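You operate a simulated robot arm through the tools that you are given. There is no shell and no other tool.

The job below is to be done with a simulated robot arm. You get a single attempt, and the scene is never put back.

Task
Let the air out of the tubes with the gold and green caps till they sag.
Fine: pull the black handle up, open both caps and both pins, leave them open.

Only the result counts: the job must be done as asked and must still hold three seconds after the hand-in. Knocking over, shifting, dropping, spilling or breaking anything else fails it. A push-on lid holds only when it is set on centred and level and pressed home; a screw cap is set on level and turned clockwise until tight.

Robot
A 7-joint arm with a two-finger parallel gripper, fixed in place. Base frame: the origin is on the floor under the middle of its stand, x ahead of it, y to its left, z up. Readings come in cm, degrees, newtons and seconds.
It reaches about 124.7 cm from its shoulder. Its first joint turns from -132.0 to 132.0 degrees. Payload 3.91 kg.
Tool frame: the origin (TCP) lies between the finger pads and is the grasp point; the fingertips stand 3 cm ahead of it; z points along the fingers, y is the line along which they close. The gripper opens to 11 cm. The fingers are 2 cm wide and 1 cm thick; the gripper's body (4.8 by 11.2 cm) begins 5.5 cm behind the TCP.
Orientation is told as [roll, pitch, yaw] about the base's x, y, z axes, in that order, counted from this pose: with the fingers straight down and closing along the base's y, the tool's x points along the base's -x, its y along +y and its z along -z.

Tools
- The arm moves only by the tool move_arm. Its argument "targets" is a list that holds one entry, the list of rows, each a list of 7 numbers: the shift along the tool's x, y, z in units of 250 mm (1.0 is 250 mm), then the turn, a rotation vector about the tool's x, y, z in units of 60 degrees (1.0 is 60 degrees), then the closure in counts, from 0 (fully open) to 255 (shut). In form: [[[dx, dy, dz, ax, ay, az, jaw], ...]]. A call has 1 to 20 rows; each row is the pose to reach, as a shift and turn from the pose commanded when the call began, along the tool's axes at that moment. A call with a number of a shift or a turn outside -1 to 1 is refused whole. Each row takes 0.2 s and may step no farther than 5 cm and 8.6 degrees from the row before; otherwise, or with a gripper value out of range, the whole call is refused. A pose out of reach is approached as far as the arm can. The call stops where the force on the tool passes 90 N (or 10 N more than at its start, if that is more) or the arm is blocked; 0.2 s more then pass. Each finger travels about 10.8 cm/s and halts on what it meets, pressing with about 21 N; the grip force reading is that of the motor and also rises with nothing between the fingers. The clock runs only during rows and for 0.2 s after the last one: add rows that repeat a pose to give the fingers time. The reply holds the time, the measured pose of the TCP, the force on the tool along the base axes, the opening and the grip force, in the units named above and with some noise, with the torque about the TCP (base axes, N m) and any sound that the robot's microphone picked up.
- Cameras (640 x 400 px; columns grow to the right, rows downward): "scene" is fixed at [5.36, -64.17, 122.42]; the picture's right is [0.69, -0.72, 0.00], its down [-0.33, -0.32, -0.89] and it looks along [0.64, 0.61, -0.46] (base axes); focal length 335 px, centre (320, 200). "wrist" rides on the gripper at [7.2, 1.7, -10.3] in the tool frame; the picture's right is [-0.23, 0.97, 0.00], its down [-0.76, -0.18, -0.62] and it looks along [-0.61, -0.14, 0.78] (tool axes); focal length 222 px, centre (320, 200). There is no depth. A picture from a camera that has moved, and an enlarged one, comes with that camera's place and axes in the base frame and with its lens. The place of the scene camera against the robot may be out by one fixed shift of up to 1.2 cm in any direction.
- grab_frame(camera): a new picture of that camera. The clock stands still meanwhile.
- zoom(camera, box): a new picture of the part [left, top, right, bottom] of that camera's present view, enlarged. The clock stands still meanwhile.
- close_job(): hands the job in; it is judged then, once.

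Nothing tells you positions but the pictures and the camera data. Unless the task says otherwise, let go and move clear before handing in.

The tools are called after "Request:" by a JSON object that holds its "op" and its "data". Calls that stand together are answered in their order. move_arm: Moves the arm, as the interface text tells. Its arguments: {"type":"object","properties":{"targets":{"type":"array","items":{"type":"array","items":{"type":"array","items":{"type":"number"}}}}},"required":["targets"]} The other tools are called the same way: grab_frame (camera) takes a picture; zoom (camera, box) takes an enlarged picture of a part of a camera's view; close_job () hands the job in.

At the start:

```text
time_s: 0.0
position: [64.8, -0.25, 80.0]
tool_rot: [0.0, 0.0, 0.0]
force: [0.4, 0.5, 0.3]
moment: [-0.03, -0.02, 0.02]
gripper_width: 11.01
finger_force: 0.0
```

scene: 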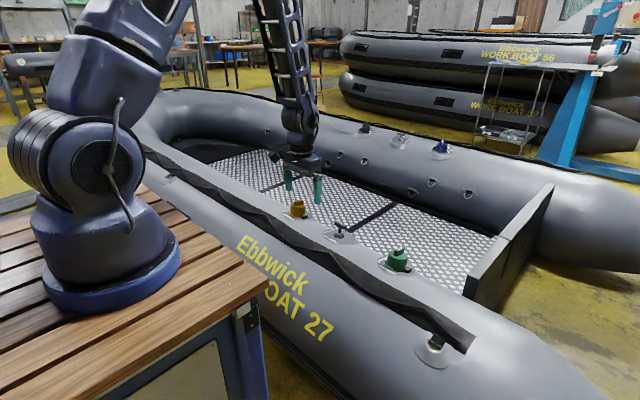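
wrist: 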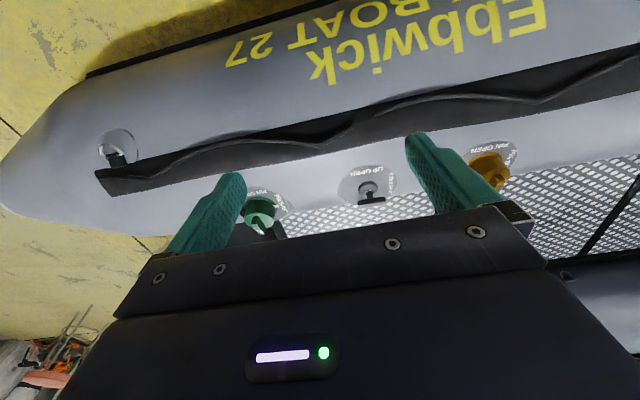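

I see an inflatable boat with gold and green caps on its near tube and a black handle (a valve) between them. I'll look closer at each of these before moving.

Request:
{"op": "zoom", "data": {"camera": "scene", "box": [270, 180, 430, 280]}}

Request:
{"op": "zoom", "data": {"camera": "scene", "box": [320, 110, 480, 210]}}

Request:
{"op": "zoom", "data": {"camera": "wrist", "box": [230, 130, 550, 330]}}

Request:
{"op": "zoom", "data": {"camera": "scene", "box": [380, 300, 500, 375]}}

```text
4.00 times, centred on (350, 230) of scene
camera zoom: at [5.36, -64.17, 122.42], right [0.69, -0.72, 0.0], down [-0.33, -0.32, -0.89], along [0.64, 0.61, -0.46], focal length 1342 px, centre (200, 80)
```

zoom: 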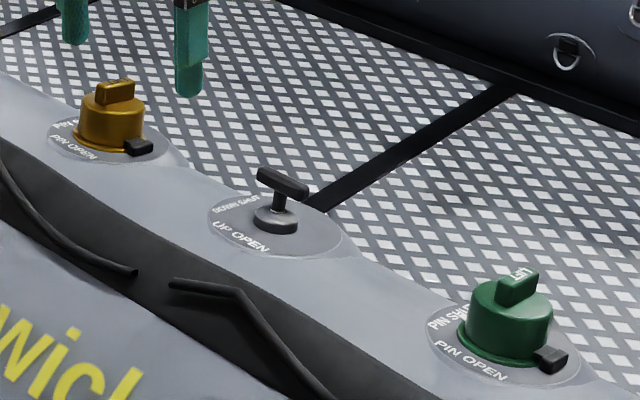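

```text
4.00 times, centred on (400, 160) of scene
camera zoom: at [5.36, -64.17, 122.42], right [0.69, -0.72, 0.0], down [-0.33, -0.32, -0.89], along [0.64, 0.61, -0.46], focal length 1342 px, centre (0, 360)
```

zoom: 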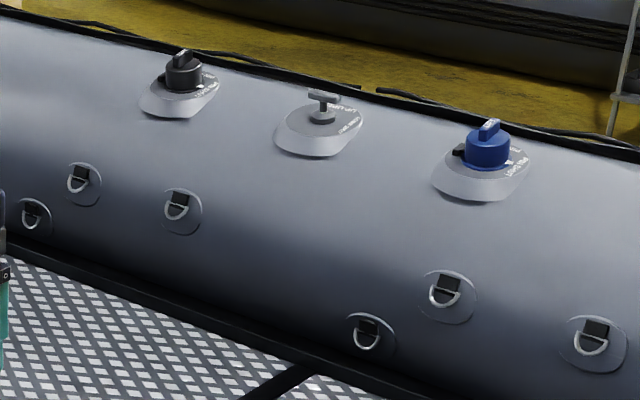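

```text
2.00 times, centred on (390, 230) of wrist
camera zoom: at [57.57, 1.58, 90.31], right [0.23, 0.97, 0.0], down [0.76, -0.18, 0.62], along [0.61, -0.14, -0.78], focal length 444 px, centre (180, 140)
```

zoom: 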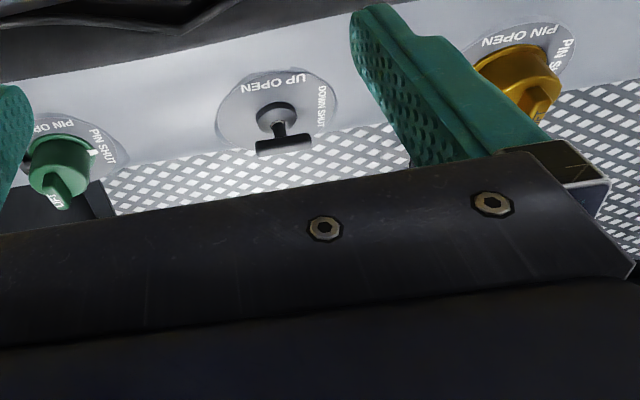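

```text
5.33 times, centred on (440, 338) of scene
camera zoom: at [5.36, -64.17, 122.42], right [0.69, -0.72, 0.0], down [-0.33, -0.32, -0.89], along [0.64, 0.61, -0.46], focal length 1789 px, centre (-320, -533)
```

zoom: 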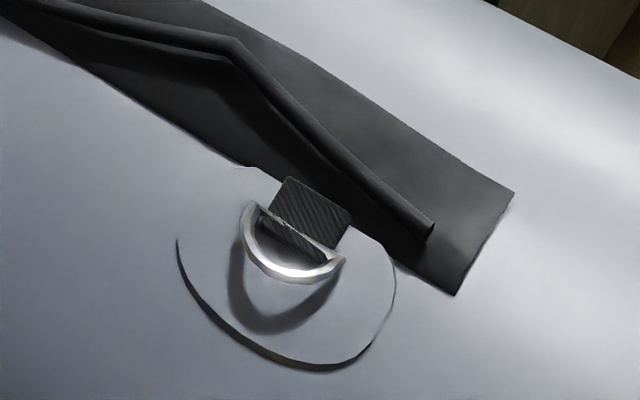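

The near tube holds the gold cap, the black T-handle marked "UP OPEN / DOWN SHUT" and the green cap, with "PIN OPEN / PIN SHUT" on the discs under the caps. I'll zoom further to read the markings and find each part.

Request:
{"op": "zoom", "data": {"camera": "scene", "box": [376, 240, 424, 270]}}

Request:
{"op": "zoom", "data": {"camera": "scene", "box": [280, 195, 328, 225]}}

Request:
{"op": "zoom", "data": {"camera": "scene", "box": [318, 215, 366, 245]}}

Request:
{"op": "zoom", "data": {"camera": "wrist", "box": [230, 180, 310, 230]}}

Request:
{"op": "zoom", "data": {"camera": "wrist", "box": [450, 130, 530, 180]}}

Request:
{"op": "zoom", "data": {"camera": "wrist", "box": [330, 155, 410, 205]}}

```text
13.33 times, centred on (400, 255) of scene
camera zoom: at [5.36, -64.17, 122.42], right [0.69, -0.72, 0.0], down [-0.33, -0.32, -0.89], along [0.64, 0.61, -0.46], focal length 4472 px, centre (-747, -533)
```

zoom: 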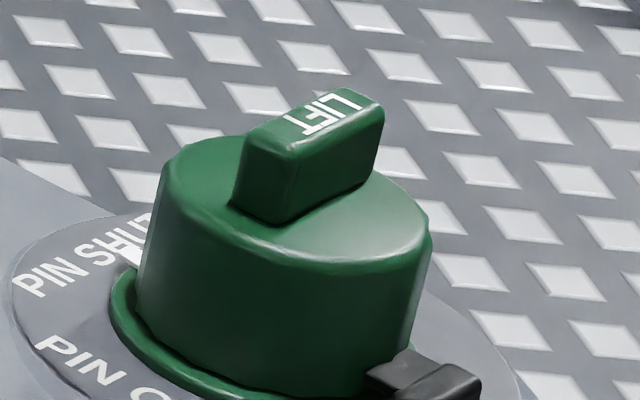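

```text
13.33 times, centred on (304, 210) of scene
camera zoom: at [5.36, -64.17, 122.42], right [0.69, -0.72, 0.0], down [-0.33, -0.32, -0.89], along [0.64, 0.61, -0.46], focal length 4472 px, centre (533, 67)
```

zoom: 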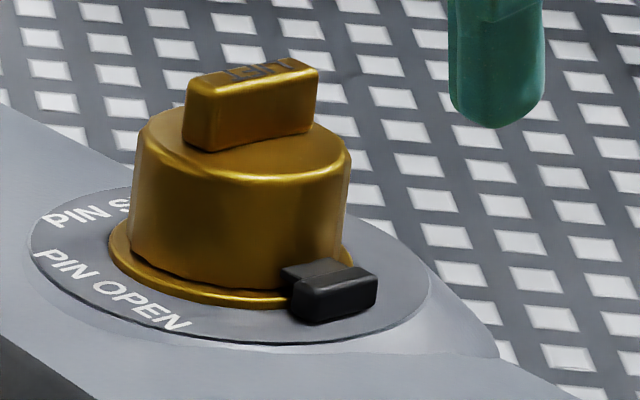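

```text
13.33 times, centred on (342, 230) of scene
camera zoom: at [5.36, -64.17, 122.42], right [0.69, -0.72, 0.0], down [-0.33, -0.32, -0.89], along [0.64, 0.61, -0.46], focal length 4472 px, centre (27, -200)
```

zoom: 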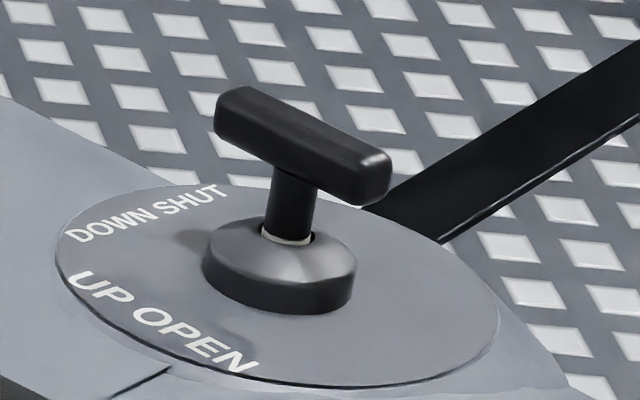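

```text
8.00 times, centred on (270, 205) of wrist
camera zoom: at [57.57, 1.58, 90.31], right [0.23, 0.97, 0.0], down [0.76, -0.18, 0.62], along [0.61, -0.14, -0.78], focal length 1777 px, centre (720, 160)
```

zoom: 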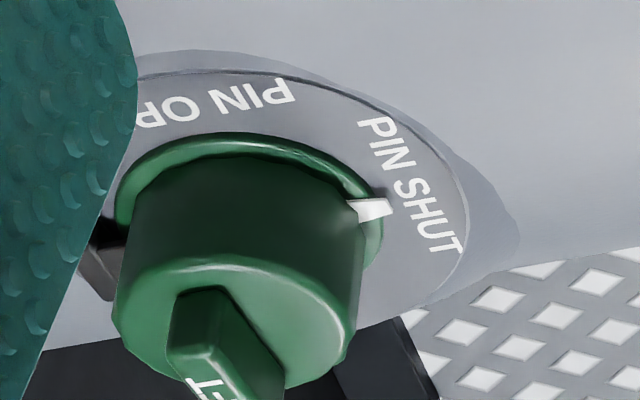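

```text
8.00 times, centred on (490, 155) of wrist
camera zoom: at [57.57, 1.58, 90.31], right [0.23, 0.97, 0.0], down [0.76, -0.18, 0.62], along [0.61, -0.14, -0.78], focal length 1777 px, centre (-1040, 560)
```

zoom: 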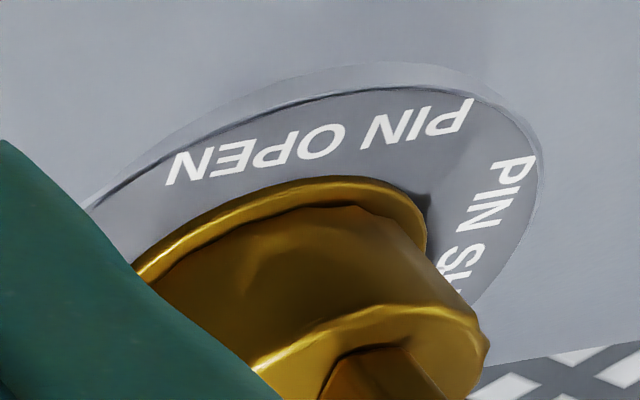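

```text
8.00 times, centred on (370, 180) of wrist
camera zoom: at [57.57, 1.58, 90.31], right [0.23, 0.97, 0.0], down [0.76, -0.18, 0.62], along [0.61, -0.14, -0.78], focal length 1777 px, centre (-80, 360)
```

zoom: 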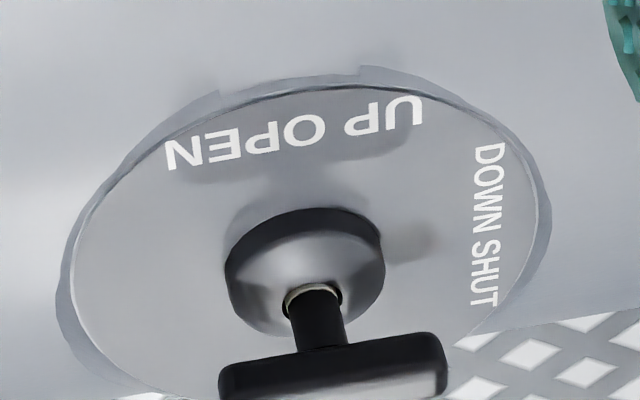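

The three fittings sit in a row at about x≈90: green at y≈-20, the black handle at y≈6 and gold at y≈30, all with tops near z≈53. I'll move above the handle, staying well clear, to refine these positions.

Request:
{"op": "move_arm", "data": {"targets": [[[-0.1, 0.034, 0.03, 0, 0, 0, 0], [-0.26, 0.068, 0.08, 0, 0, 0, 0], [-0.42, 0.102, 0.13, 0, 0, 0, 0], [-0.58, 0.136, 0.18, 0, 0, 0, 0], [-0.74, 0.17, 0.23, 0, 0, 0, 0], [-0.88, 0.204, 0.28, 0, 0, 0, 0], [-0.98, 0.238, 0.32, 0, 0, 0, 0], [-0.98, 0.238, 0.32, 0, 0, 0, 0]]]}}

Request:
{"op": "grab_frame", "data": {"camera": "wrist"}}

Request:
{"op": "grab_frame", "data": {"camera": "scene"}}

```text
time_s: 1.8
position: [89.26, 5.93, 71.84]
tool_rot: [0.0, -0.1, -0.1]
force: [0.6, -0.9, 0.2]
moment: [-0.02, -0.01, 0.01]
gripper_width: 11.0
finger_force: 0.1
```

```text
taken
camera wrist: at [82.04, 7.77, 82.16], right [0.23, 0.97, 0.0], down [0.76, -0.18, 0.62], along [0.61, -0.14, -0.78], focal length 222 px, centre (320, 200)
```

wrist: 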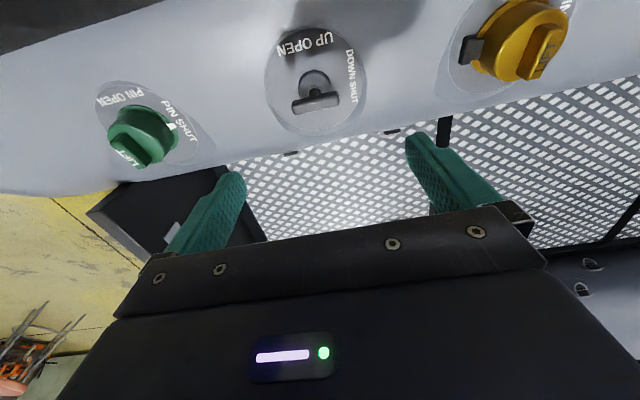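

```text
taken
```

scene: 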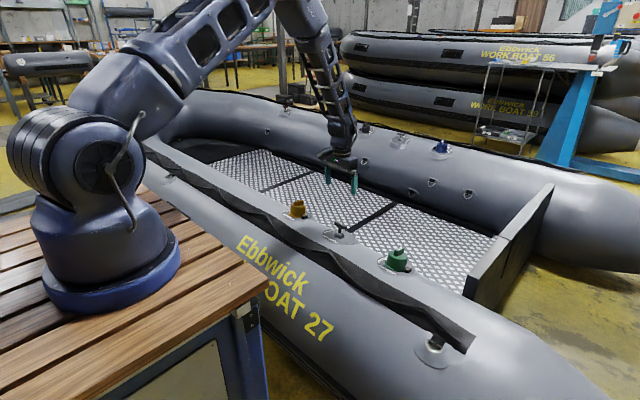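

From the two wrist views the handle bar comes out at about (89.6, 5.5, 53.1). I'll zoom in on the fittings from here.

Request:
{"op": "zoom", "data": {"camera": "wrist", "box": [255, 20, 383, 100]}}

Request:
{"op": "zoom", "data": {"camera": "wrist", "box": [80, 80, 208, 160]}}

Request:
{"op": "zoom", "data": {"camera": "wrist", "box": [446, 0, 574, 80]}}

Request:
{"op": "zoom", "data": {"camera": "wrist", "box": [265, 60, 361, 120]}}

```text
5.00 times, centred on (319, 60) of wrist
camera zoom: at [82.04, 7.77, 82.16], right [0.23, 0.97, 0.0], down [0.76, -0.18, 0.62], along [0.61, -0.14, -0.78], focal length 1111 px, centre (325, 900)
```

zoom: 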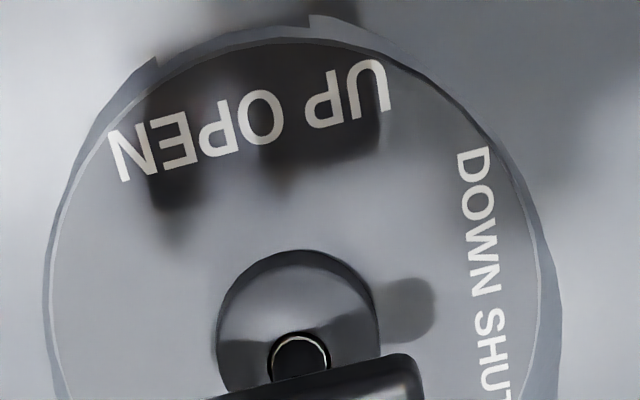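

```text
5.00 times, centred on (144, 120) of wrist
camera zoom: at [82.04, 7.77, 82.16], right [0.23, 0.97, 0.0], down [0.76, -0.18, 0.62], along [0.61, -0.14, -0.78], focal length 1111 px, centre (1200, 600)
```

zoom: 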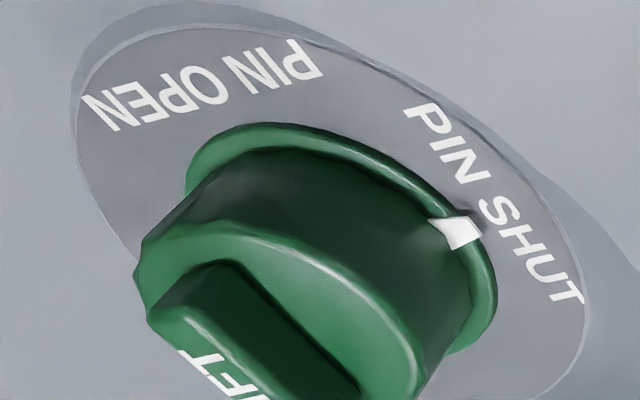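

```text
5.00 times, centred on (510, 40) of wrist
camera zoom: at [82.04, 7.77, 82.16], right [0.23, 0.97, 0.0], down [0.76, -0.18, 0.62], along [0.61, -0.14, -0.78], focal length 1111 px, centre (-630, 1000)
```

zoom: 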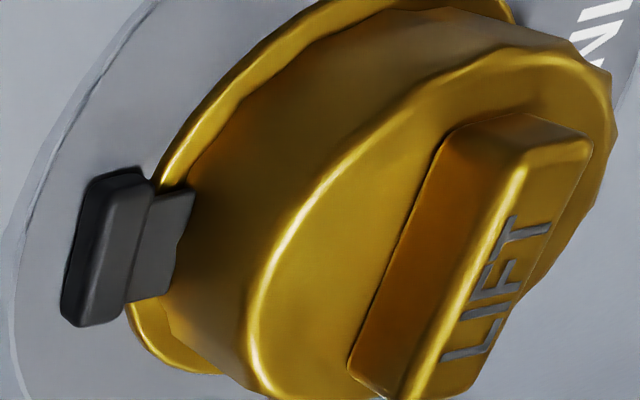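

```text
6.67 times, centred on (313, 90) of wrist
camera zoom: at [82.04, 7.77, 82.16], right [0.23, 0.97, 0.0], down [0.76, -0.18, 0.62], along [0.61, -0.14, -0.78], focal length 1481 px, centre (367, 933)
```

zoom: 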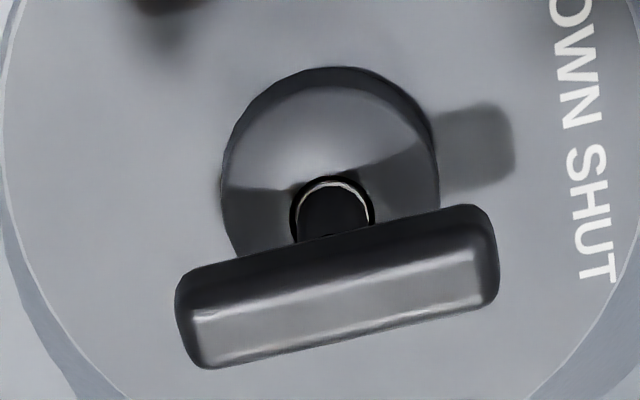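

The fittings look tilted about 10° toward +x, with the handle's bar lying along y at about (89.5, 5.6, 53.6) and roughly 6 cm long. I'll tilt the tool to match and come down to just above the bar, with the fingers on either side of its ends.

Request:
{"op": "move_arm", "data": {"targets": [[[-0.008, -0.001, 0.1, 0, 0.033, 0, 0], [-0.016, -0.002, 0.2, 0, 0.067, 0, 0], [-0.024, -0.003, 0.3, 0, 0.1, 0, 0], [-0.032, -0.004, 0.4, 0, 0.133, 0, 0], [-0.04, -0.004, 0.5, 0, 0.1667, 0, 0], [-0.04, -0.004, 0.56, 0, 0.1667, 0, 0], [-0.04, -0.004, 0.56, 0, 0.1667, 0, 0]]]}}

Request:
{"op": "grab_frame", "data": {"camera": "wrist"}}

Request:
{"op": "zoom", "data": {"camera": "scene", "box": [270, 160, 430, 260]}}

```text
time_s: 3.4
position: [90.26, 5.82, 58.06]
tool_rot: [-0.1, 10.0, 0.0]
force: [-0.2, 0.5, -0.2]
moment: [-0.01, -0.01, -0.01]
gripper_width: 11.01
finger_force: 0.1
```

```text
taken
camera wrist: at [84.95, 7.5, 69.4], right [0.22, 0.97, -0.04], down [0.86, -0.18, 0.48], along [0.46, -0.14, -0.88], focal length 222 px, centre (320, 200)
```

wrist: 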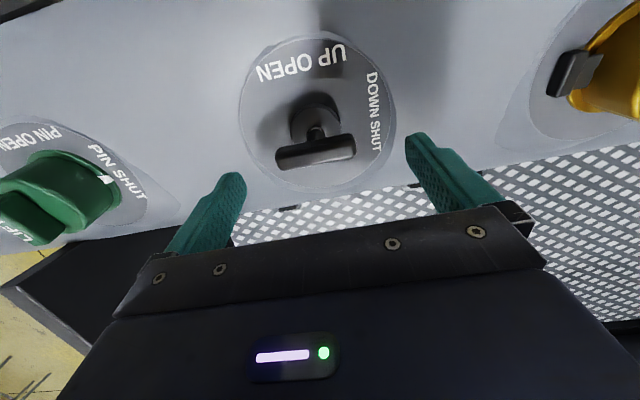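

```text
4.00 times, centred on (350, 210) of scene
camera zoom: at [5.36, -64.17, 122.42], right [0.69, -0.72, 0.0], down [-0.33, -0.32, -0.89], along [0.64, 0.61, -0.46], focal length 1342 px, centre (200, 160)
```

zoom: 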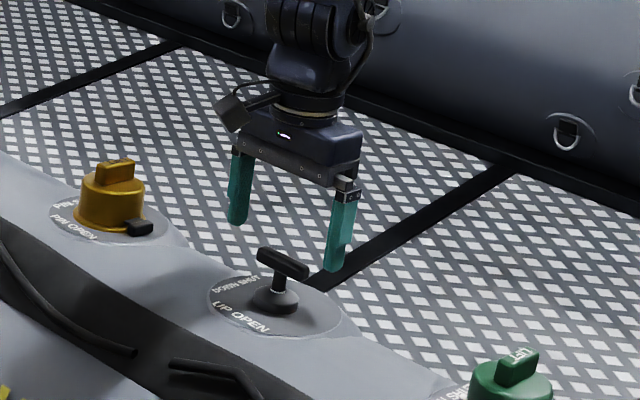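

The fingers are centred on the bar. I'll go down along the fitting's axis until the pads are level with the bar ends, without closing yet.

Request:
{"op": "move_arm", "data": {"targets": [[[0, -0.004, 0.056, 0, 0, 0, 0], [0, -0.008, 0.112, 0, 0, 0, 0], [0, -0.008, 0.164, 0, 0, 0, 0], [0, -0.008, 0.164, 0, 0, 0, 0]]]}}

Request:
{"op": "grab_frame", "data": {"camera": "wrist"}}

Request:
{"op": "zoom", "data": {"camera": "scene", "box": [294, 185, 390, 245]}}

```text
time_s: 4.4
position: [89.67, 5.48, 53.99]
tool_rot: [0.0, 9.8, -0.1]
force: [-0.2, -0.6, -1.0]
moment: [0.0, -0.01, 0.02]
gripper_width: 10.99
finger_force: 0.0
```

```text
taken
camera wrist: at [84.23, 7.24, 65.33], right [0.22, 0.97, -0.04], down [0.86, -0.18, 0.48], along [0.46, -0.14, -0.88], focal length 222 px, centre (320, 200)
```

wrist: 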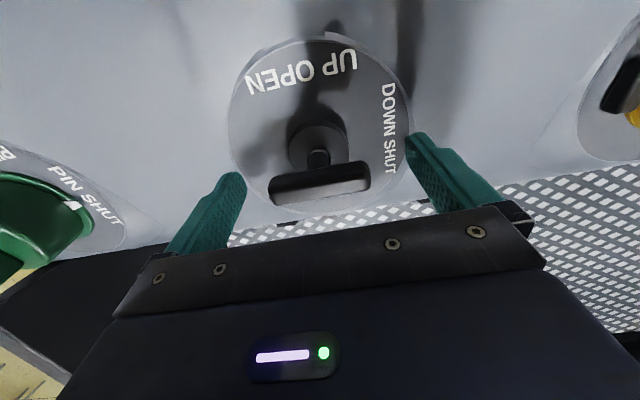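

```text
6.67 times, centred on (342, 215) of scene
camera zoom: at [5.36, -64.17, 122.42], right [0.69, -0.72, 0.0], down [-0.33, -0.32, -0.89], along [0.64, 0.61, -0.46], focal length 2236 px, centre (173, 100)
```

zoom: 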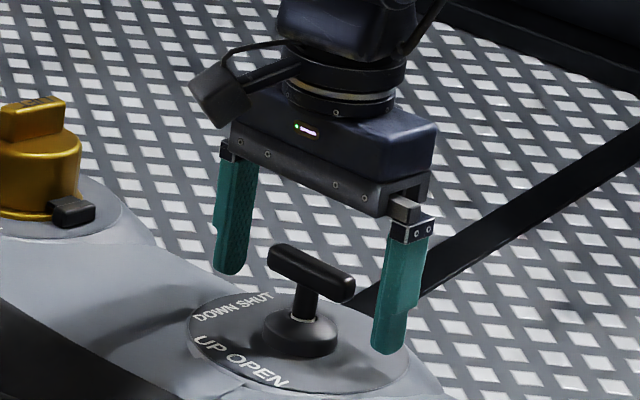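

The bar sits between the pads, about 0.3 cm toward the base. I'll nudge over and close on its ends.

Request:
{"op": "move_arm", "data": {"targets": [[[0.01, 0.003, 0.012, 0, 0, 0, 0], [0.01, 0.003, 0.012, 0, 0, 0, 60], [0.01, 0.003, 0.012, 0, 0, 0, 110], [0.01, 0.003, 0.012, 0, 0, 0, 140], [0.01, 0.003, 0.012, 0, 0, 0, 255], [0.01, 0.003, 0.012, 0, 0, 0, 255], [0.01, 0.003, 0.012, 0, 0, 0, 255]]]}}

Request:
{"op": "grab_frame", "data": {"camera": "wrist"}}

Request:
{"op": "zoom", "data": {"camera": "scene", "box": [294, 185, 390, 245]}}

```text
time_s: 6.0
position: [89.3, 5.42, 53.63]
tool_rot: [0.0, 10.0, -0.1]
force: [-1.4, -18.9, 0.9]
moment: [-0.28, -0.03, -0.97]
gripper_width: 5.97
finger_force: 45.0
```

```text
taken
camera wrist: at [83.95, 7.18, 65.1], right [0.23, 0.97, -0.04], down [0.86, -0.18, 0.48], along [0.46, -0.14, -0.88], focal length 222 px, centre (320, 200)
```

wrist: 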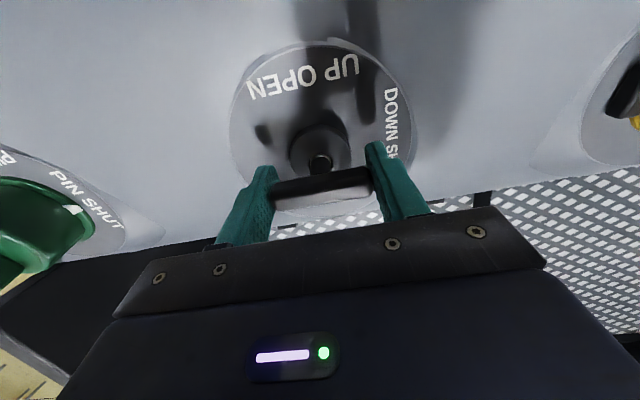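

```text
6.67 times, centred on (342, 215) of scene
camera zoom: at [5.36, -64.17, 122.42], right [0.69, -0.72, 0.0], down [-0.33, -0.32, -0.89], along [0.64, 0.61, -0.46], focal length 2236 px, centre (173, 100)
```

zoom: 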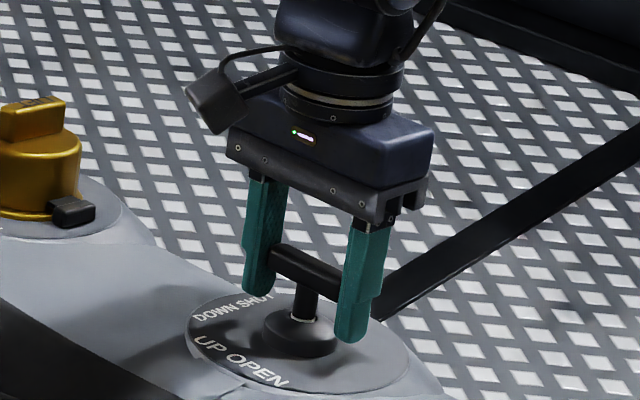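

The grip closed at 5.97 cm, the full length of the bar, but there is a side force of -19 N in y. I'll shift the tool slightly toward -y to balance it before pulling.

Request:
{"op": "move_arm", "data": {"targets": [[[0, -0.004, 0, 0, 0, 0, 255], [0, -0.008, 0, 0, 0, 0, 255], [0, -0.008, 0, 0, 0, 0, 255]]]}}

```text
time_s: 6.8
position: [89.33, 5.37, 53.78]
tool_rot: [0.1, 10.0, -0.1]
force: [-0.6, -7.2, -1.5]
moment: [-0.23, 0.32, -1.24]
gripper_width: 5.99
finger_force: 44.9
```

That brought it down to -7 N. One more small shift, then I'll pull up slowly along the stem axis.

Request:
{"op": "move_arm", "data": {"targets": [[[0, -0.005, 0, 0, 0, 0, 255], [0, -0.005, -0.01, 0, 0, 0, 255], [0, -0.005, -0.02, 0, 0, 0, 255], [0, -0.005, -0.03, 0, 0, 0, 255], [0, -0.005, -0.04, 0, 0, 0, 255]]]}}

Request:
{"op": "zoom", "data": {"camera": "scene", "box": [294, 185, 390, 245]}}

```text
time_s: 8.0
position: [89.54, 5.46, 54.73]
tool_rot: [0.0, 9.9, 0.0]
force: [-1.0, 17.2, -0.6]
moment: [0.24, 0.89, -0.7]
gripper_width: 5.99
finger_force: 45.3
```

```text
6.67 times, centred on (342, 215) of scene
camera zoom: at [5.36, -64.17, 122.42], right [0.69, -0.72, 0.0], down [-0.33, -0.32, -0.89], along [0.64, 0.61, -0.46], focal length 2236 px, centre (173, 100)
```

zoom: 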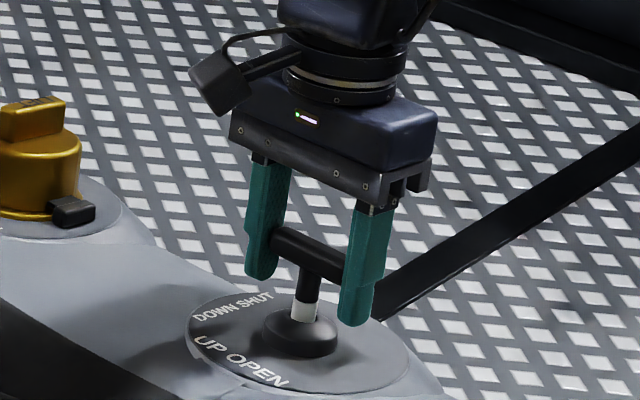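

The stem is rising and its white section is showing. I'll keep pulling in small steps until it reaches its stop.

Request:
{"op": "move_arm", "data": {"targets": [[[0, 0.003, -0.01, 0, 0, 0, 255], [0, 0.004, -0.02, 0, 0, 0, 255], [0, 0.004, -0.03, 0, 0, 0, 255], [0, 0.004, -0.04, 0, 0, 0, 255]]]}}

Request:
{"op": "zoom", "data": {"camera": "scene", "box": [294, 185, 390, 245]}}

```text
time_s: 9.0
position: [89.75, 5.36, 55.68]
tool_rot: [0.1, 9.9, 0.0]
force: [0.7, 19.3, -0.7]
moment: [-0.51, -0.59, -0.38]
gripper_width: 5.99
finger_force: 45.2
```

```text
6.67 times, centred on (342, 215) of scene
camera zoom: at [5.36, -64.17, 122.42], right [0.69, -0.72, 0.0], down [-0.33, -0.32, -0.89], along [0.64, 0.61, -0.46], focal length 2236 px, centre (173, 100)
```

zoom: 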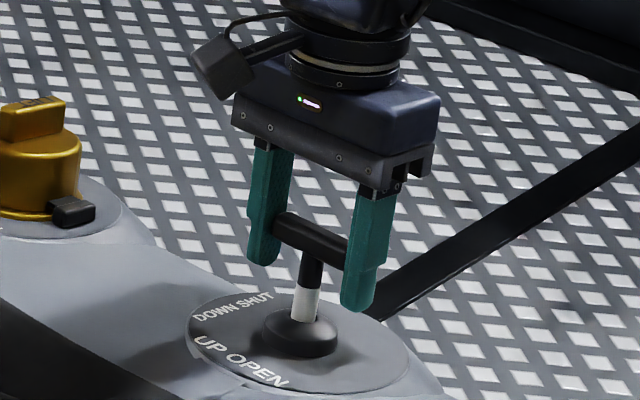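

It's still rising freely. I'll carry on upward and rebalance the side force as I go.

Request:
{"op": "move_arm", "data": {"targets": [[[0, 0.004, -0.01, 0, 0, 0, 255], [0, 0.004, -0.02, 0, 0, 0, 255], [0, 0.004, -0.03, 0, 0, 0, 255], [0, 0.004, -0.04, 0, 0, 0, 255], [0, 0.004, -0.05, 0, 0, 0, 255]]]}}

Request:
{"op": "zoom", "data": {"camera": "scene", "box": [294, 185, 390, 245]}}

```text
time_s: 10.2
position: [89.81, 5.4, 56.57]
tool_rot: [-0.1, 10.3, 0.0]
force: [-0.1, 8.5, -42.3]
moment: [-0.01, 0.02, -0.65]
gripper_width: 6.0
finger_force: 45.1
```

```text
6.67 times, centred on (342, 215) of scene
camera zoom: at [5.36, -64.17, 122.42], right [0.69, -0.72, 0.0], down [-0.33, -0.32, -0.89], along [0.64, 0.61, -0.46], focal length 2236 px, centre (173, 100)
```

zoom: 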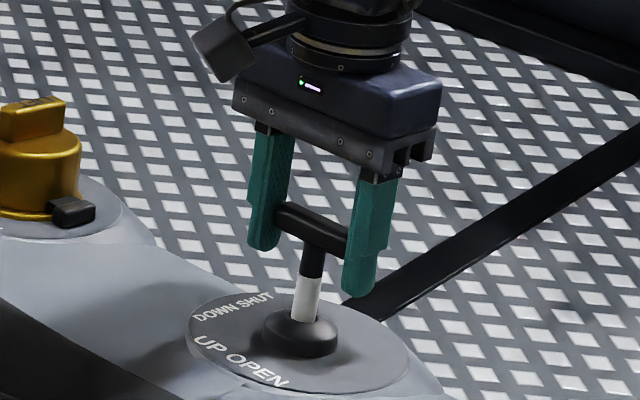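

The pull met a firm stop (-42 N) after about 3 cm of travel, so the handle is fully up. I'll ease the pull, let go and back away straight up.

Request:
{"op": "move_arm", "data": {"targets": [[[0, 0, 0.008, 0, 0, 0, 255], [0, 0, 0.008, 0, 0, 0, 140], [0, 0, 0.008, 0, 0, 0, 80], [0, 0, 0.008, 0, 0, 0, 0], [0, 0, 0.008, 0, 0, 0, 0], [0, 0, 0.008, 0, 0, 0, 0]]]}}

Request:
{"op": "grab_frame", "data": {"camera": "wrist"}}

Request:
{"op": "zoom", "data": {"camera": "scene", "box": [294, 185, 390, 245]}}

```text
time_s: 11.6
position: [89.87, 5.57, 56.7]
tool_rot: [0.0, 10.0, 0.0]
force: [-0.1, -0.2, 0.1]
moment: [0.03, -0.01, 0.02]
gripper_width: 11.0
finger_force: 0.0
```

```text
taken
camera wrist: at [84.49, 7.22, 68.12], right [0.22, 0.97, -0.04], down [0.86, -0.18, 0.48], along [0.46, -0.14, -0.88], focal length 222 px, centre (320, 200)
```

wrist: 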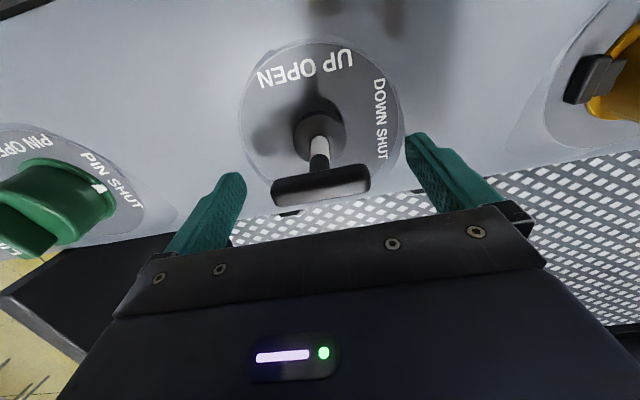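

```text
6.67 times, centred on (342, 215) of scene
camera zoom: at [5.36, -64.17, 122.42], right [0.69, -0.72, 0.0], down [-0.33, -0.32, -0.89], along [0.64, 0.61, -0.46], focal length 2236 px, centre (173, 100)
```

zoom: 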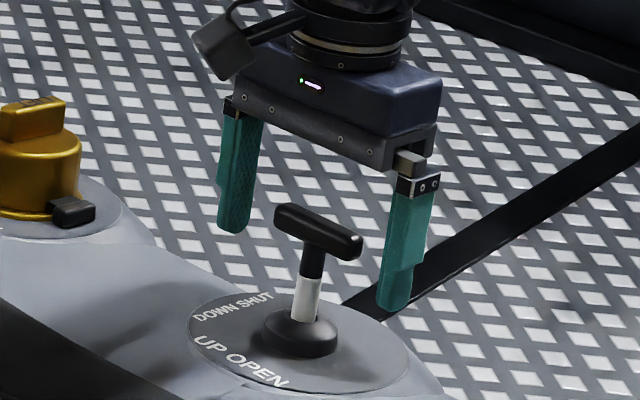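

The handle stays up. I'll rise clear of it and move over to the green cap.

Request:
{"op": "move_arm", "data": {"targets": [[[0, 0, -0.1, 0, 0, 0, 0], [0, 0, -0.22, 0, 0, 0, 0], [0, 0, -0.34, 0, 0, 0, 0], [0, -0.12, -0.4, 0, 0, 0, 0], [0, -0.28, -0.4, 0, 0, 0, 0], [0.01, -0.44, -0.4, 0, 0, 0, 0], [0.02, -0.6, -0.4, 0, 0, 0, 0], [0.03, -0.76, -0.4, 0, 0, 0, 0], [0.04, -0.88, -0.4, 0, 0, 0, 0], [0.04, -0.98, -0.4, 0, 0, 0, 0], [0.04, -0.98, -0.4, 0, 0, 0, 0]]]}}

Request:
{"op": "grab_frame", "data": {"camera": "wrist"}}

Request:
{"op": "zoom", "data": {"camera": "scene", "box": [340, 200, 468, 280]}}

```text
time_s: 14.0
position: [90.49, -19.1, 67.04]
tool_rot: [-0.1, 9.8, 0.1]
force: [-0.5, 0.2, 0.3]
moment: [0.01, 0.0, 0.0]
gripper_width: 11.0
finger_force: 0.0
```

```text
taken
camera wrist: at [85.17, -17.35, 78.33], right [0.22, 0.97, -0.04], down [0.86, -0.18, 0.48], along [0.46, -0.14, -0.88], focal length 222 px, centre (320, 200)
```

wrist: 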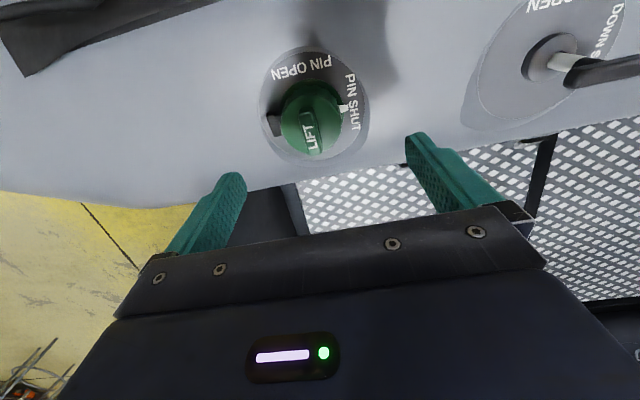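

```text
5.00 times, centred on (404, 240) of scene
camera zoom: at [5.36, -64.17, 122.42], right [0.69, -0.72, 0.0], down [-0.33, -0.32, -0.89], along [0.64, 0.61, -0.46], focal length 1677 px, centre (-100, 0)
```

zoom: 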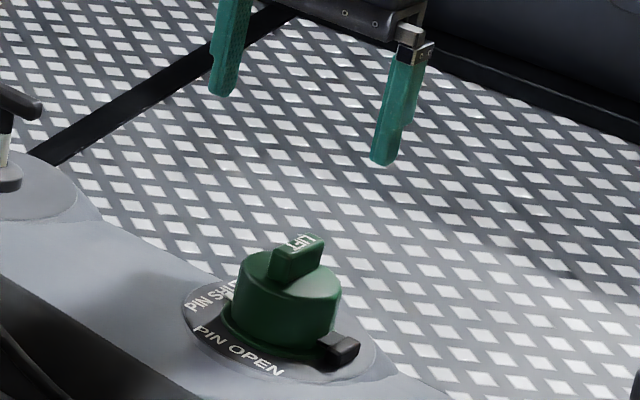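

Request:
{"op": "zoom", "data": {"camera": "wrist", "box": [248, 75, 376, 155]}}

Request:
{"op": "zoom", "data": {"camera": "scene", "box": [374, 240, 422, 270]}}

```text
5.00 times, centred on (312, 115) of wrist
camera zoom: at [85.17, -17.35, 78.33], right [0.22, 0.97, -0.04], down [0.86, -0.18, 0.48], along [0.46, -0.14, -0.88], focal length 1111 px, centre (360, 625)
```

zoom: 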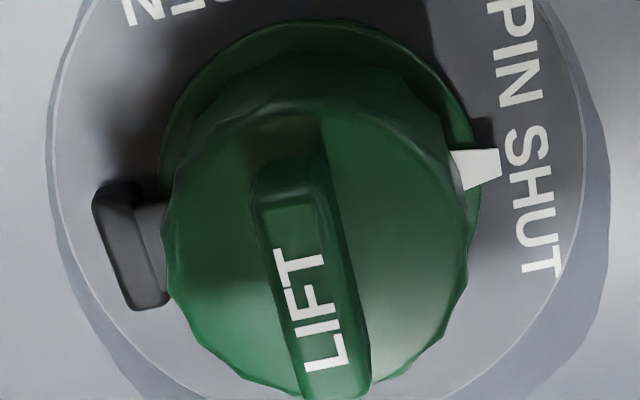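

```text
13.33 times, centred on (398, 255) of scene
camera zoom: at [5.36, -64.17, 122.42], right [0.69, -0.72, 0.0], down [-0.33, -0.32, -0.89], along [0.64, 0.61, -0.46], focal length 4472 px, centre (-720, -533)
```

zoom: 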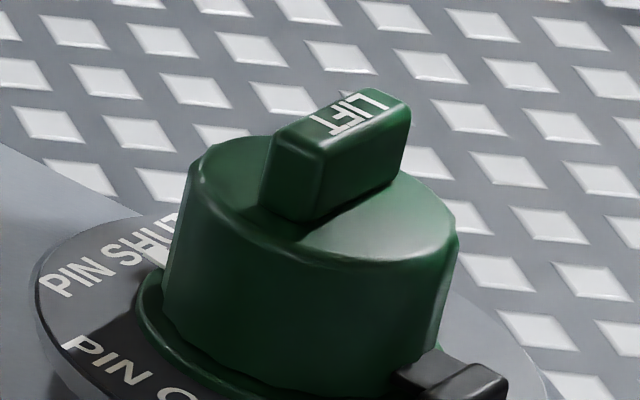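

The green cap's LIFT bar lies along x, centred near (89.7, -20.3, 54.4), with its black hinge tab on the -y side. I'll turn the gripper 90° so it can hold the bar by its ends and swing the cap about that hinge. The first 60° come now, along with a descent to a hover.

Request:
{"op": "move_arm", "data": {"targets": [[[-0.006, -0.006, 0.02, 0, 0, 0.125, 0], [-0.012, -0.012, 0.04, 0, 0, 0.25, 0], [-0.018, -0.018, 0.06, 0, 0, 0.375, 0], [-0.024, -0.024, 0.08, 0, 0, 0.5, 0], [-0.03, -0.03, 0.1, 0, 0, 0.625, 0], [-0.036, -0.036, 0.12, 0, 0, 0.75, 0], [-0.042, -0.042, 0.14, 0, 0, 0.875, 0], [-0.05, -0.048, 0.16, 0, 0, 1.0, 0], [-0.05, -0.048, 0.16, 0, 0, 1.0, 0]]]}}

Request:
{"op": "move_arm", "data": {"targets": [[[0, 0, 0, 0, 0, 0.125, 0], [0, 0, 0, 0, 0, 0.25, 0], [0, 0, 0, 0, 0, 0.375, 0], [0, 0, 0, 0, 0, 0.5, 0], [0, 0, 0, 0, 0, 0.5, 0]]]}}

Request:
{"op": "grab_frame", "data": {"camera": "wrist"}}

Request:
{"op": "grab_frame", "data": {"camera": "scene"}}

```text
time_s: 16.0
position: [91.27, -20.28, 62.59]
tool_rot: [-8.6, 4.9, -60.5]
force: [-0.2, -0.2, 0.6]
moment: [-0.01, 0.01, 0.02]
gripper_width: 10.98
finger_force: 0.1
```

```text
time_s: 17.2
position: [91.02, -20.14, 62.49]
tool_rot: [-10.0, 0.0, -90.1]
force: [1.0, 0.4, 0.3]
moment: [0.02, -0.01, 0.01]
gripper_width: 11.01
finger_force: 0.0
```

```text
taken
camera wrist: at [94.6, -12.93, 72.44], right [0.96, -0.23, -0.17], down [-0.07, -0.76, 0.64], along [-0.28, -0.61, -0.75], focal length 222 px, centre (320, 200)
```

wrist: 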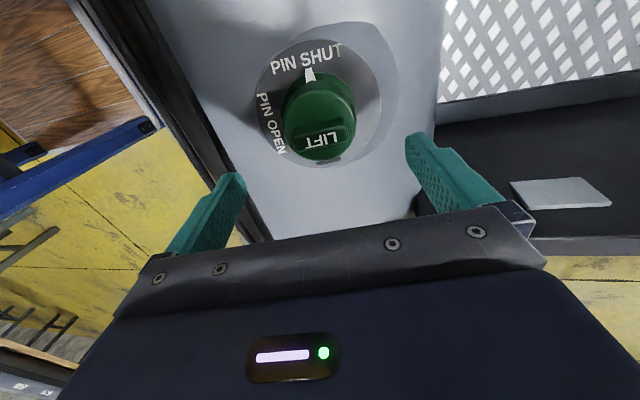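

```text
taken
```

scene: 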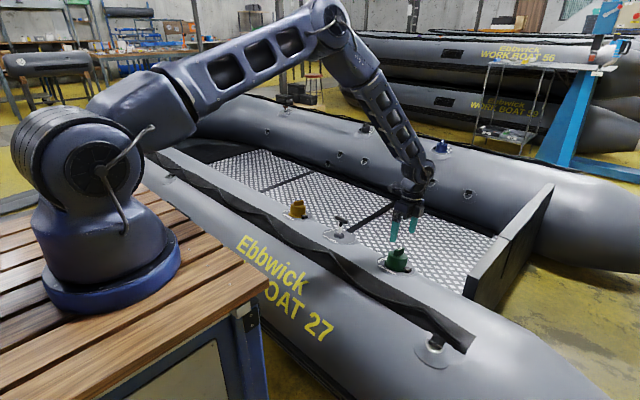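

Good, the fingers now close along x. I'll zoom in to line up with the bar.

Request:
{"op": "zoom", "data": {"camera": "wrist", "box": [256, 80, 384, 160]}}

Request:
{"op": "zoom", "data": {"camera": "scene", "box": [360, 205, 456, 265]}}

```text
5.00 times, centred on (320, 120) of wrist
camera zoom: at [94.6, -12.93, 72.44], right [0.96, -0.23, -0.17], down [-0.07, -0.76, 0.64], along [-0.28, -0.61, -0.75], focal length 1111 px, centre (320, 600)
```

zoom: 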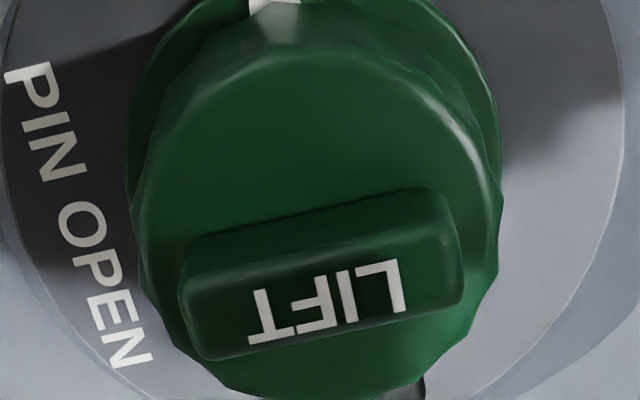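

```text
6.67 times, centred on (408, 235) of scene
camera zoom: at [5.36, -64.17, 122.42], right [0.69, -0.72, 0.0], down [-0.33, -0.32, -0.89], along [0.64, 0.61, -0.46], focal length 2236 px, centre (-267, -33)
```

zoom: 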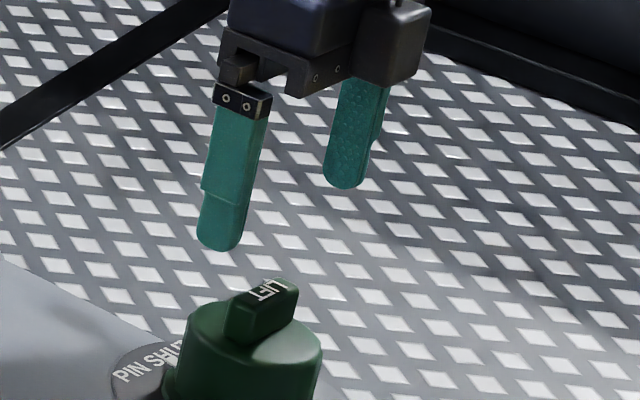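

The bar top comes out at about (89.7, -20.4, 55.0). I'll come down most of the way and check the alignment.

Request:
{"op": "move_arm", "data": {"targets": [[[-0.004, 0, 0.06, 0, 0, 0, 0], [-0.008, 0, 0.12, 0, 0, 0, 0], [-0.008, 0, 0.17, 0, 0, 0, 0], [-0.008, 0, 0.17, 0, 0, 0, 0]]]}}

Request:
{"op": "grab_frame", "data": {"camera": "wrist"}}

Request:
{"op": "zoom", "data": {"camera": "scene", "box": [360, 215, 456, 275]}}

```text
time_s: 18.2
position: [90.4, -20.44, 58.38]
tool_rot: [-10.0, 0.0, -89.9]
force: [-0.3, -0.3, -0.7]
moment: [0.0, -0.01, 0.03]
gripper_width: 11.02
finger_force: 0.1
```

```text
taken
camera wrist: at [93.83, -13.17, 68.25], right [0.96, -0.23, -0.17], down [-0.07, -0.76, 0.64], along [-0.27, -0.61, -0.75], focal length 222 px, centre (320, 200)
```

wrist: 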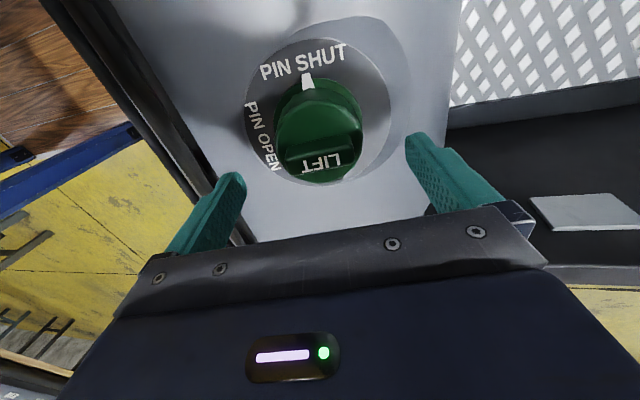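

```text
6.67 times, centred on (408, 245) of scene
camera zoom: at [5.36, -64.17, 122.42], right [0.69, -0.72, 0.0], down [-0.33, -0.32, -0.89], along [0.64, 0.61, -0.46], focal length 2236 px, centre (-267, -100)
```

zoom: 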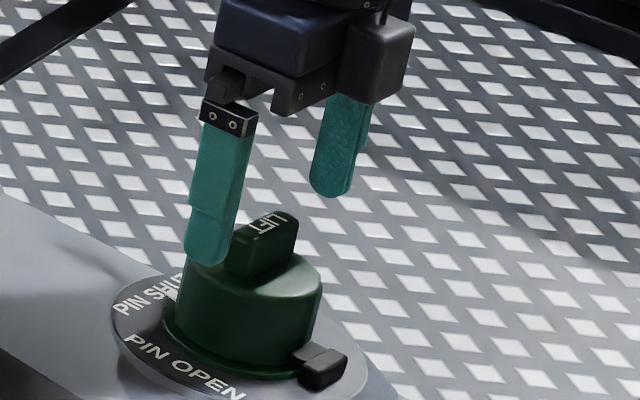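

Well aligned. I'll descend the last 1.9 cm so the fingertips pass the bar's sides, then close on its ends.

Request:
{"op": "move_arm", "data": {"targets": [[[0, 0.002, 0.04, 0, 0, 0, 0], [0, 0.002, 0.076, 0, 0, 0, 0], [0, 0.002, 0.076, 0, 0, 0, 60], [0, 0.002, 0.076, 0, 0, 0, 120], [0, 0.002, 0.076, 0, 0, 0, 180], [0, 0.002, 0.076, 0, 0, 0, 255], [0, 0.002, 0.076, 0, 0, 0, 255]]]}}

Request:
{"op": "grab_frame", "data": {"camera": "wrist"}}

Request:
{"op": "zoom", "data": {"camera": "scene", "box": [360, 215, 456, 275]}}

```text
time_s: 19.8
position: [90.12, -20.5, 56.54]
tool_rot: [-10.0, 0.0, -90.0]
force: [-2.2, 1.1, 2.3]
moment: [-0.09, 0.99, -0.26]
gripper_width: 4.77
finger_force: 45.3
```

```text
taken
camera wrist: at [93.5, -13.16, 66.4], right [0.96, -0.23, -0.17], down [-0.07, -0.76, 0.64], along [-0.28, -0.61, -0.75], focal length 222 px, centre (320, 200)
```

wrist: 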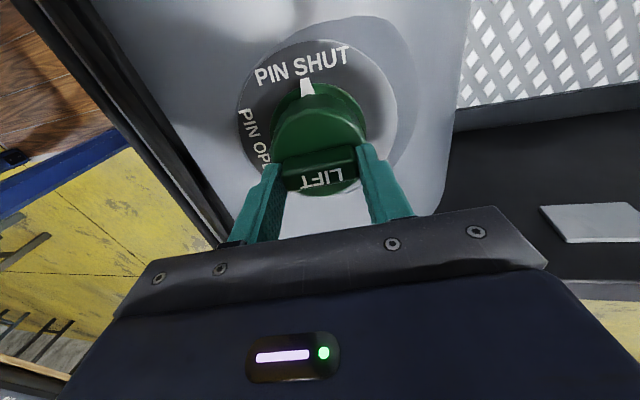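

```text
6.67 times, centred on (408, 245) of scene
camera zoom: at [5.36, -64.17, 122.42], right [0.69, -0.72, 0.0], down [-0.33, -0.32, -0.89], along [0.64, 0.61, -0.46], focal length 2236 px, centre (-267, -100)
```

zoom: 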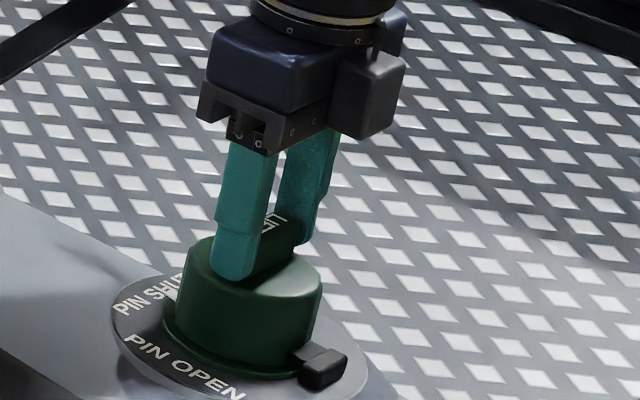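

The cap's bar is held at 4.77 cm with the forces balanced. I'll start swinging it up about the -y hinge, just 8° at first, and watch the forces.

Request:
{"op": "move_arm", "data": {"targets": [[[-0.0092, 0, -0.006, 0, 0.0333, 0, 255], [-0.0186, 0, -0.0116, 0, 0.0667, 0, 255], [-0.0281, 0, -0.017, 0, 0.1, 0, 255], [-0.0379, 0, -0.022, 0, 0.1333, 0, 255], [-0.0379, 0, -0.022, 0, 0.1333, 0, 255]]]}}

Request:
{"op": "grab_frame", "data": {"camera": "wrist"}}

Request:
{"op": "zoom", "data": {"camera": "scene", "box": [360, 215, 456, 275]}}

```text
time_s: 21.0
position: [90.25, -21.31, 57.14]
tool_rot: [-10.1, 8.0, -91.3]
force: [-20.6, 7.1, 14.0]
moment: [0.07, 1.42, -0.08]
gripper_width: 4.8
finger_force: 45.1
```

```text
taken
camera wrist: at [93.77, -15.62, 67.85], right [0.95, -0.22, -0.2], down [-0.09, -0.84, 0.53], along [-0.29, -0.49, -0.82], focal length 222 px, centre (320, 200)
```

wrist: 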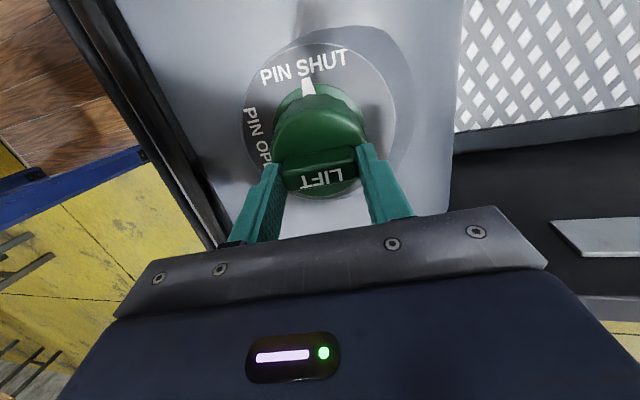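

```text
6.67 times, centred on (408, 245) of scene
camera zoom: at [5.36, -64.17, 122.42], right [0.69, -0.72, 0.0], down [-0.33, -0.32, -0.89], along [0.64, 0.61, -0.46], focal length 2236 px, centre (-267, -100)
```

zoom: 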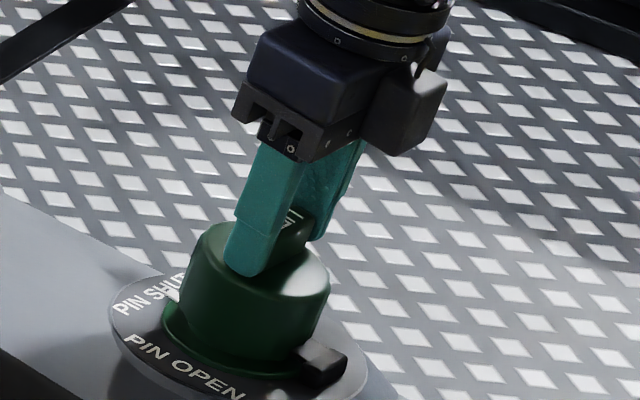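

The cap is lifting about its hinge as expected. I'll carry on along the arc for another 20°, with a small correction outward and along the closing line.

Request:
{"op": "move_arm", "data": {"targets": [[[-0.0215, -0.003, -0.017, 0, 0.0833, 0, 255], [-0.046, -0.004, -0.0292, 0, 0.1667, 0, 255], [-0.0715, -0.004, -0.0393, 0, 0.25, 0, 255], [-0.0977, -0.004, -0.0472, 0, 0.3333, 0, 255], [-0.0977, -0.004, -0.0472, 0, 0.3333, 0, 255]]]}}

Request:
{"op": "grab_frame", "data": {"camera": "wrist"}}

Request:
{"op": "zoom", "data": {"camera": "scene", "box": [360, 215, 456, 275]}}

```text
time_s: 22.2
position: [90.3, -24.17, 57.96]
tool_rot: [-11.3, 27.6, -95.3]
force: [0.3, 2.7, -2.0]
moment: [0.21, 0.86, -0.43]
gripper_width: 4.78
finger_force: 44.7
```

```text
taken
camera wrist: at [94.12, -22.47, 69.95], right [0.94, -0.2, -0.27], down [-0.14, -0.97, 0.22], along [-0.31, -0.17, -0.94], focal length 222 px, centre (320, 200)
```

wrist: 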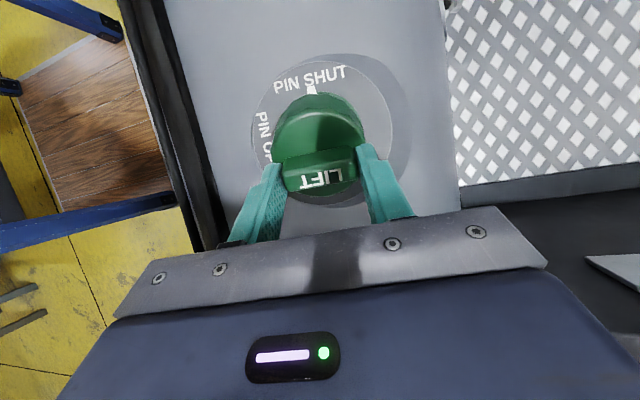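

```text
6.67 times, centred on (408, 245) of scene
camera zoom: at [5.36, -64.17, 122.42], right [0.69, -0.72, 0.0], down [-0.33, -0.32, -0.89], along [0.64, 0.61, -0.46], focal length 2236 px, centre (-267, -100)
```

zoom: 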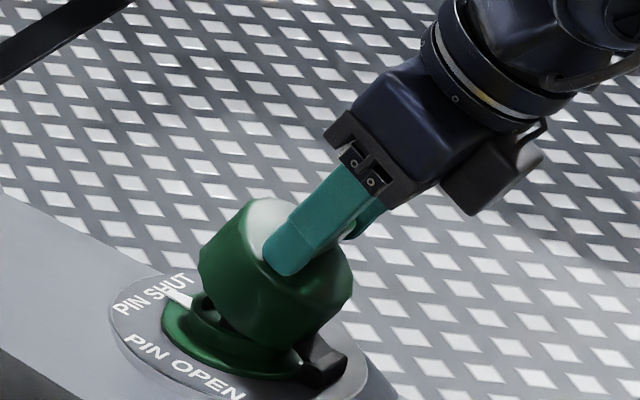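

It's moving smoothly with low forces, about 28° open. I'll continue the arc another 20°.

Request:
{"op": "move_arm", "data": {"targets": [[[-0.0233, 0, -0.0144, 0, 0.0833, 0, 255], [-0.0478, 0, -0.0266, 0, 0.1667, 0, 255], [-0.0733, 0, -0.0367, 0, 0.25, 0, 255], [-0.0995, 0, -0.0445, 0, 0.3333, 0, 255], [-0.0995, 0, -0.0445, 0, 0.3333, 0, 255]]]}}

Request:
{"op": "grab_frame", "data": {"camera": "wrist"}}

Request:
{"op": "grab_frame", "data": {"camera": "scene"}}

Request:
{"op": "zoom", "data": {"camera": "scene", "box": [360, 215, 456, 275]}}

```text
time_s: 23.4
position: [90.32, -26.71, 57.77]
tool_rot: [-14.7, 47.1, -100.8]
force: [-2.9, -8.2, 11.2]
moment: [-0.41, 1.0, 0.18]
gripper_width: 4.76
finger_force: 45.0
```

```text
taken
camera wrist: at [94.05, -29.61, 69.6], right [0.93, -0.15, -0.33], down [-0.2, -0.97, -0.12], along [-0.31, 0.18, -0.94], focal length 222 px, centre (320, 200)
```

wrist: 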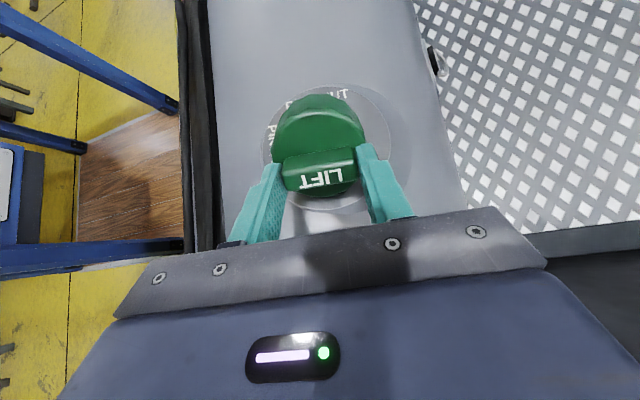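

```text
taken
```

scene: 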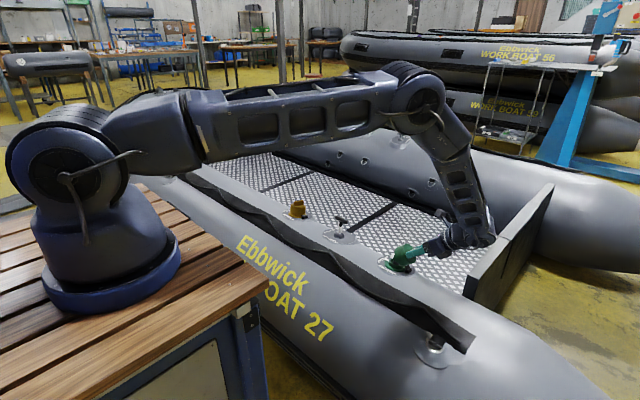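

```text
6.67 times, centred on (408, 245) of scene
camera zoom: at [5.36, -64.17, 122.42], right [0.69, -0.72, 0.0], down [-0.33, -0.32, -0.89], along [0.64, 0.61, -0.46], focal length 2236 px, centre (-267, -100)
```

zoom: 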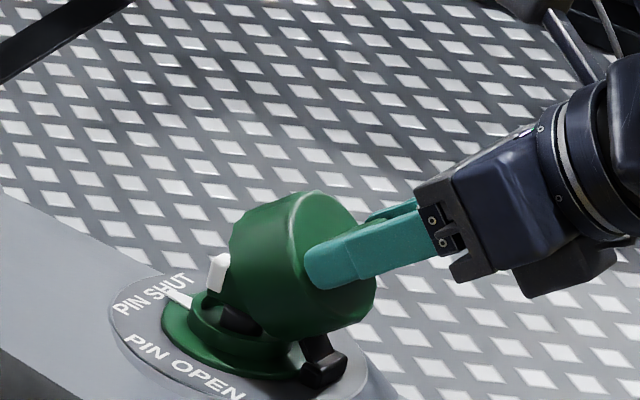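

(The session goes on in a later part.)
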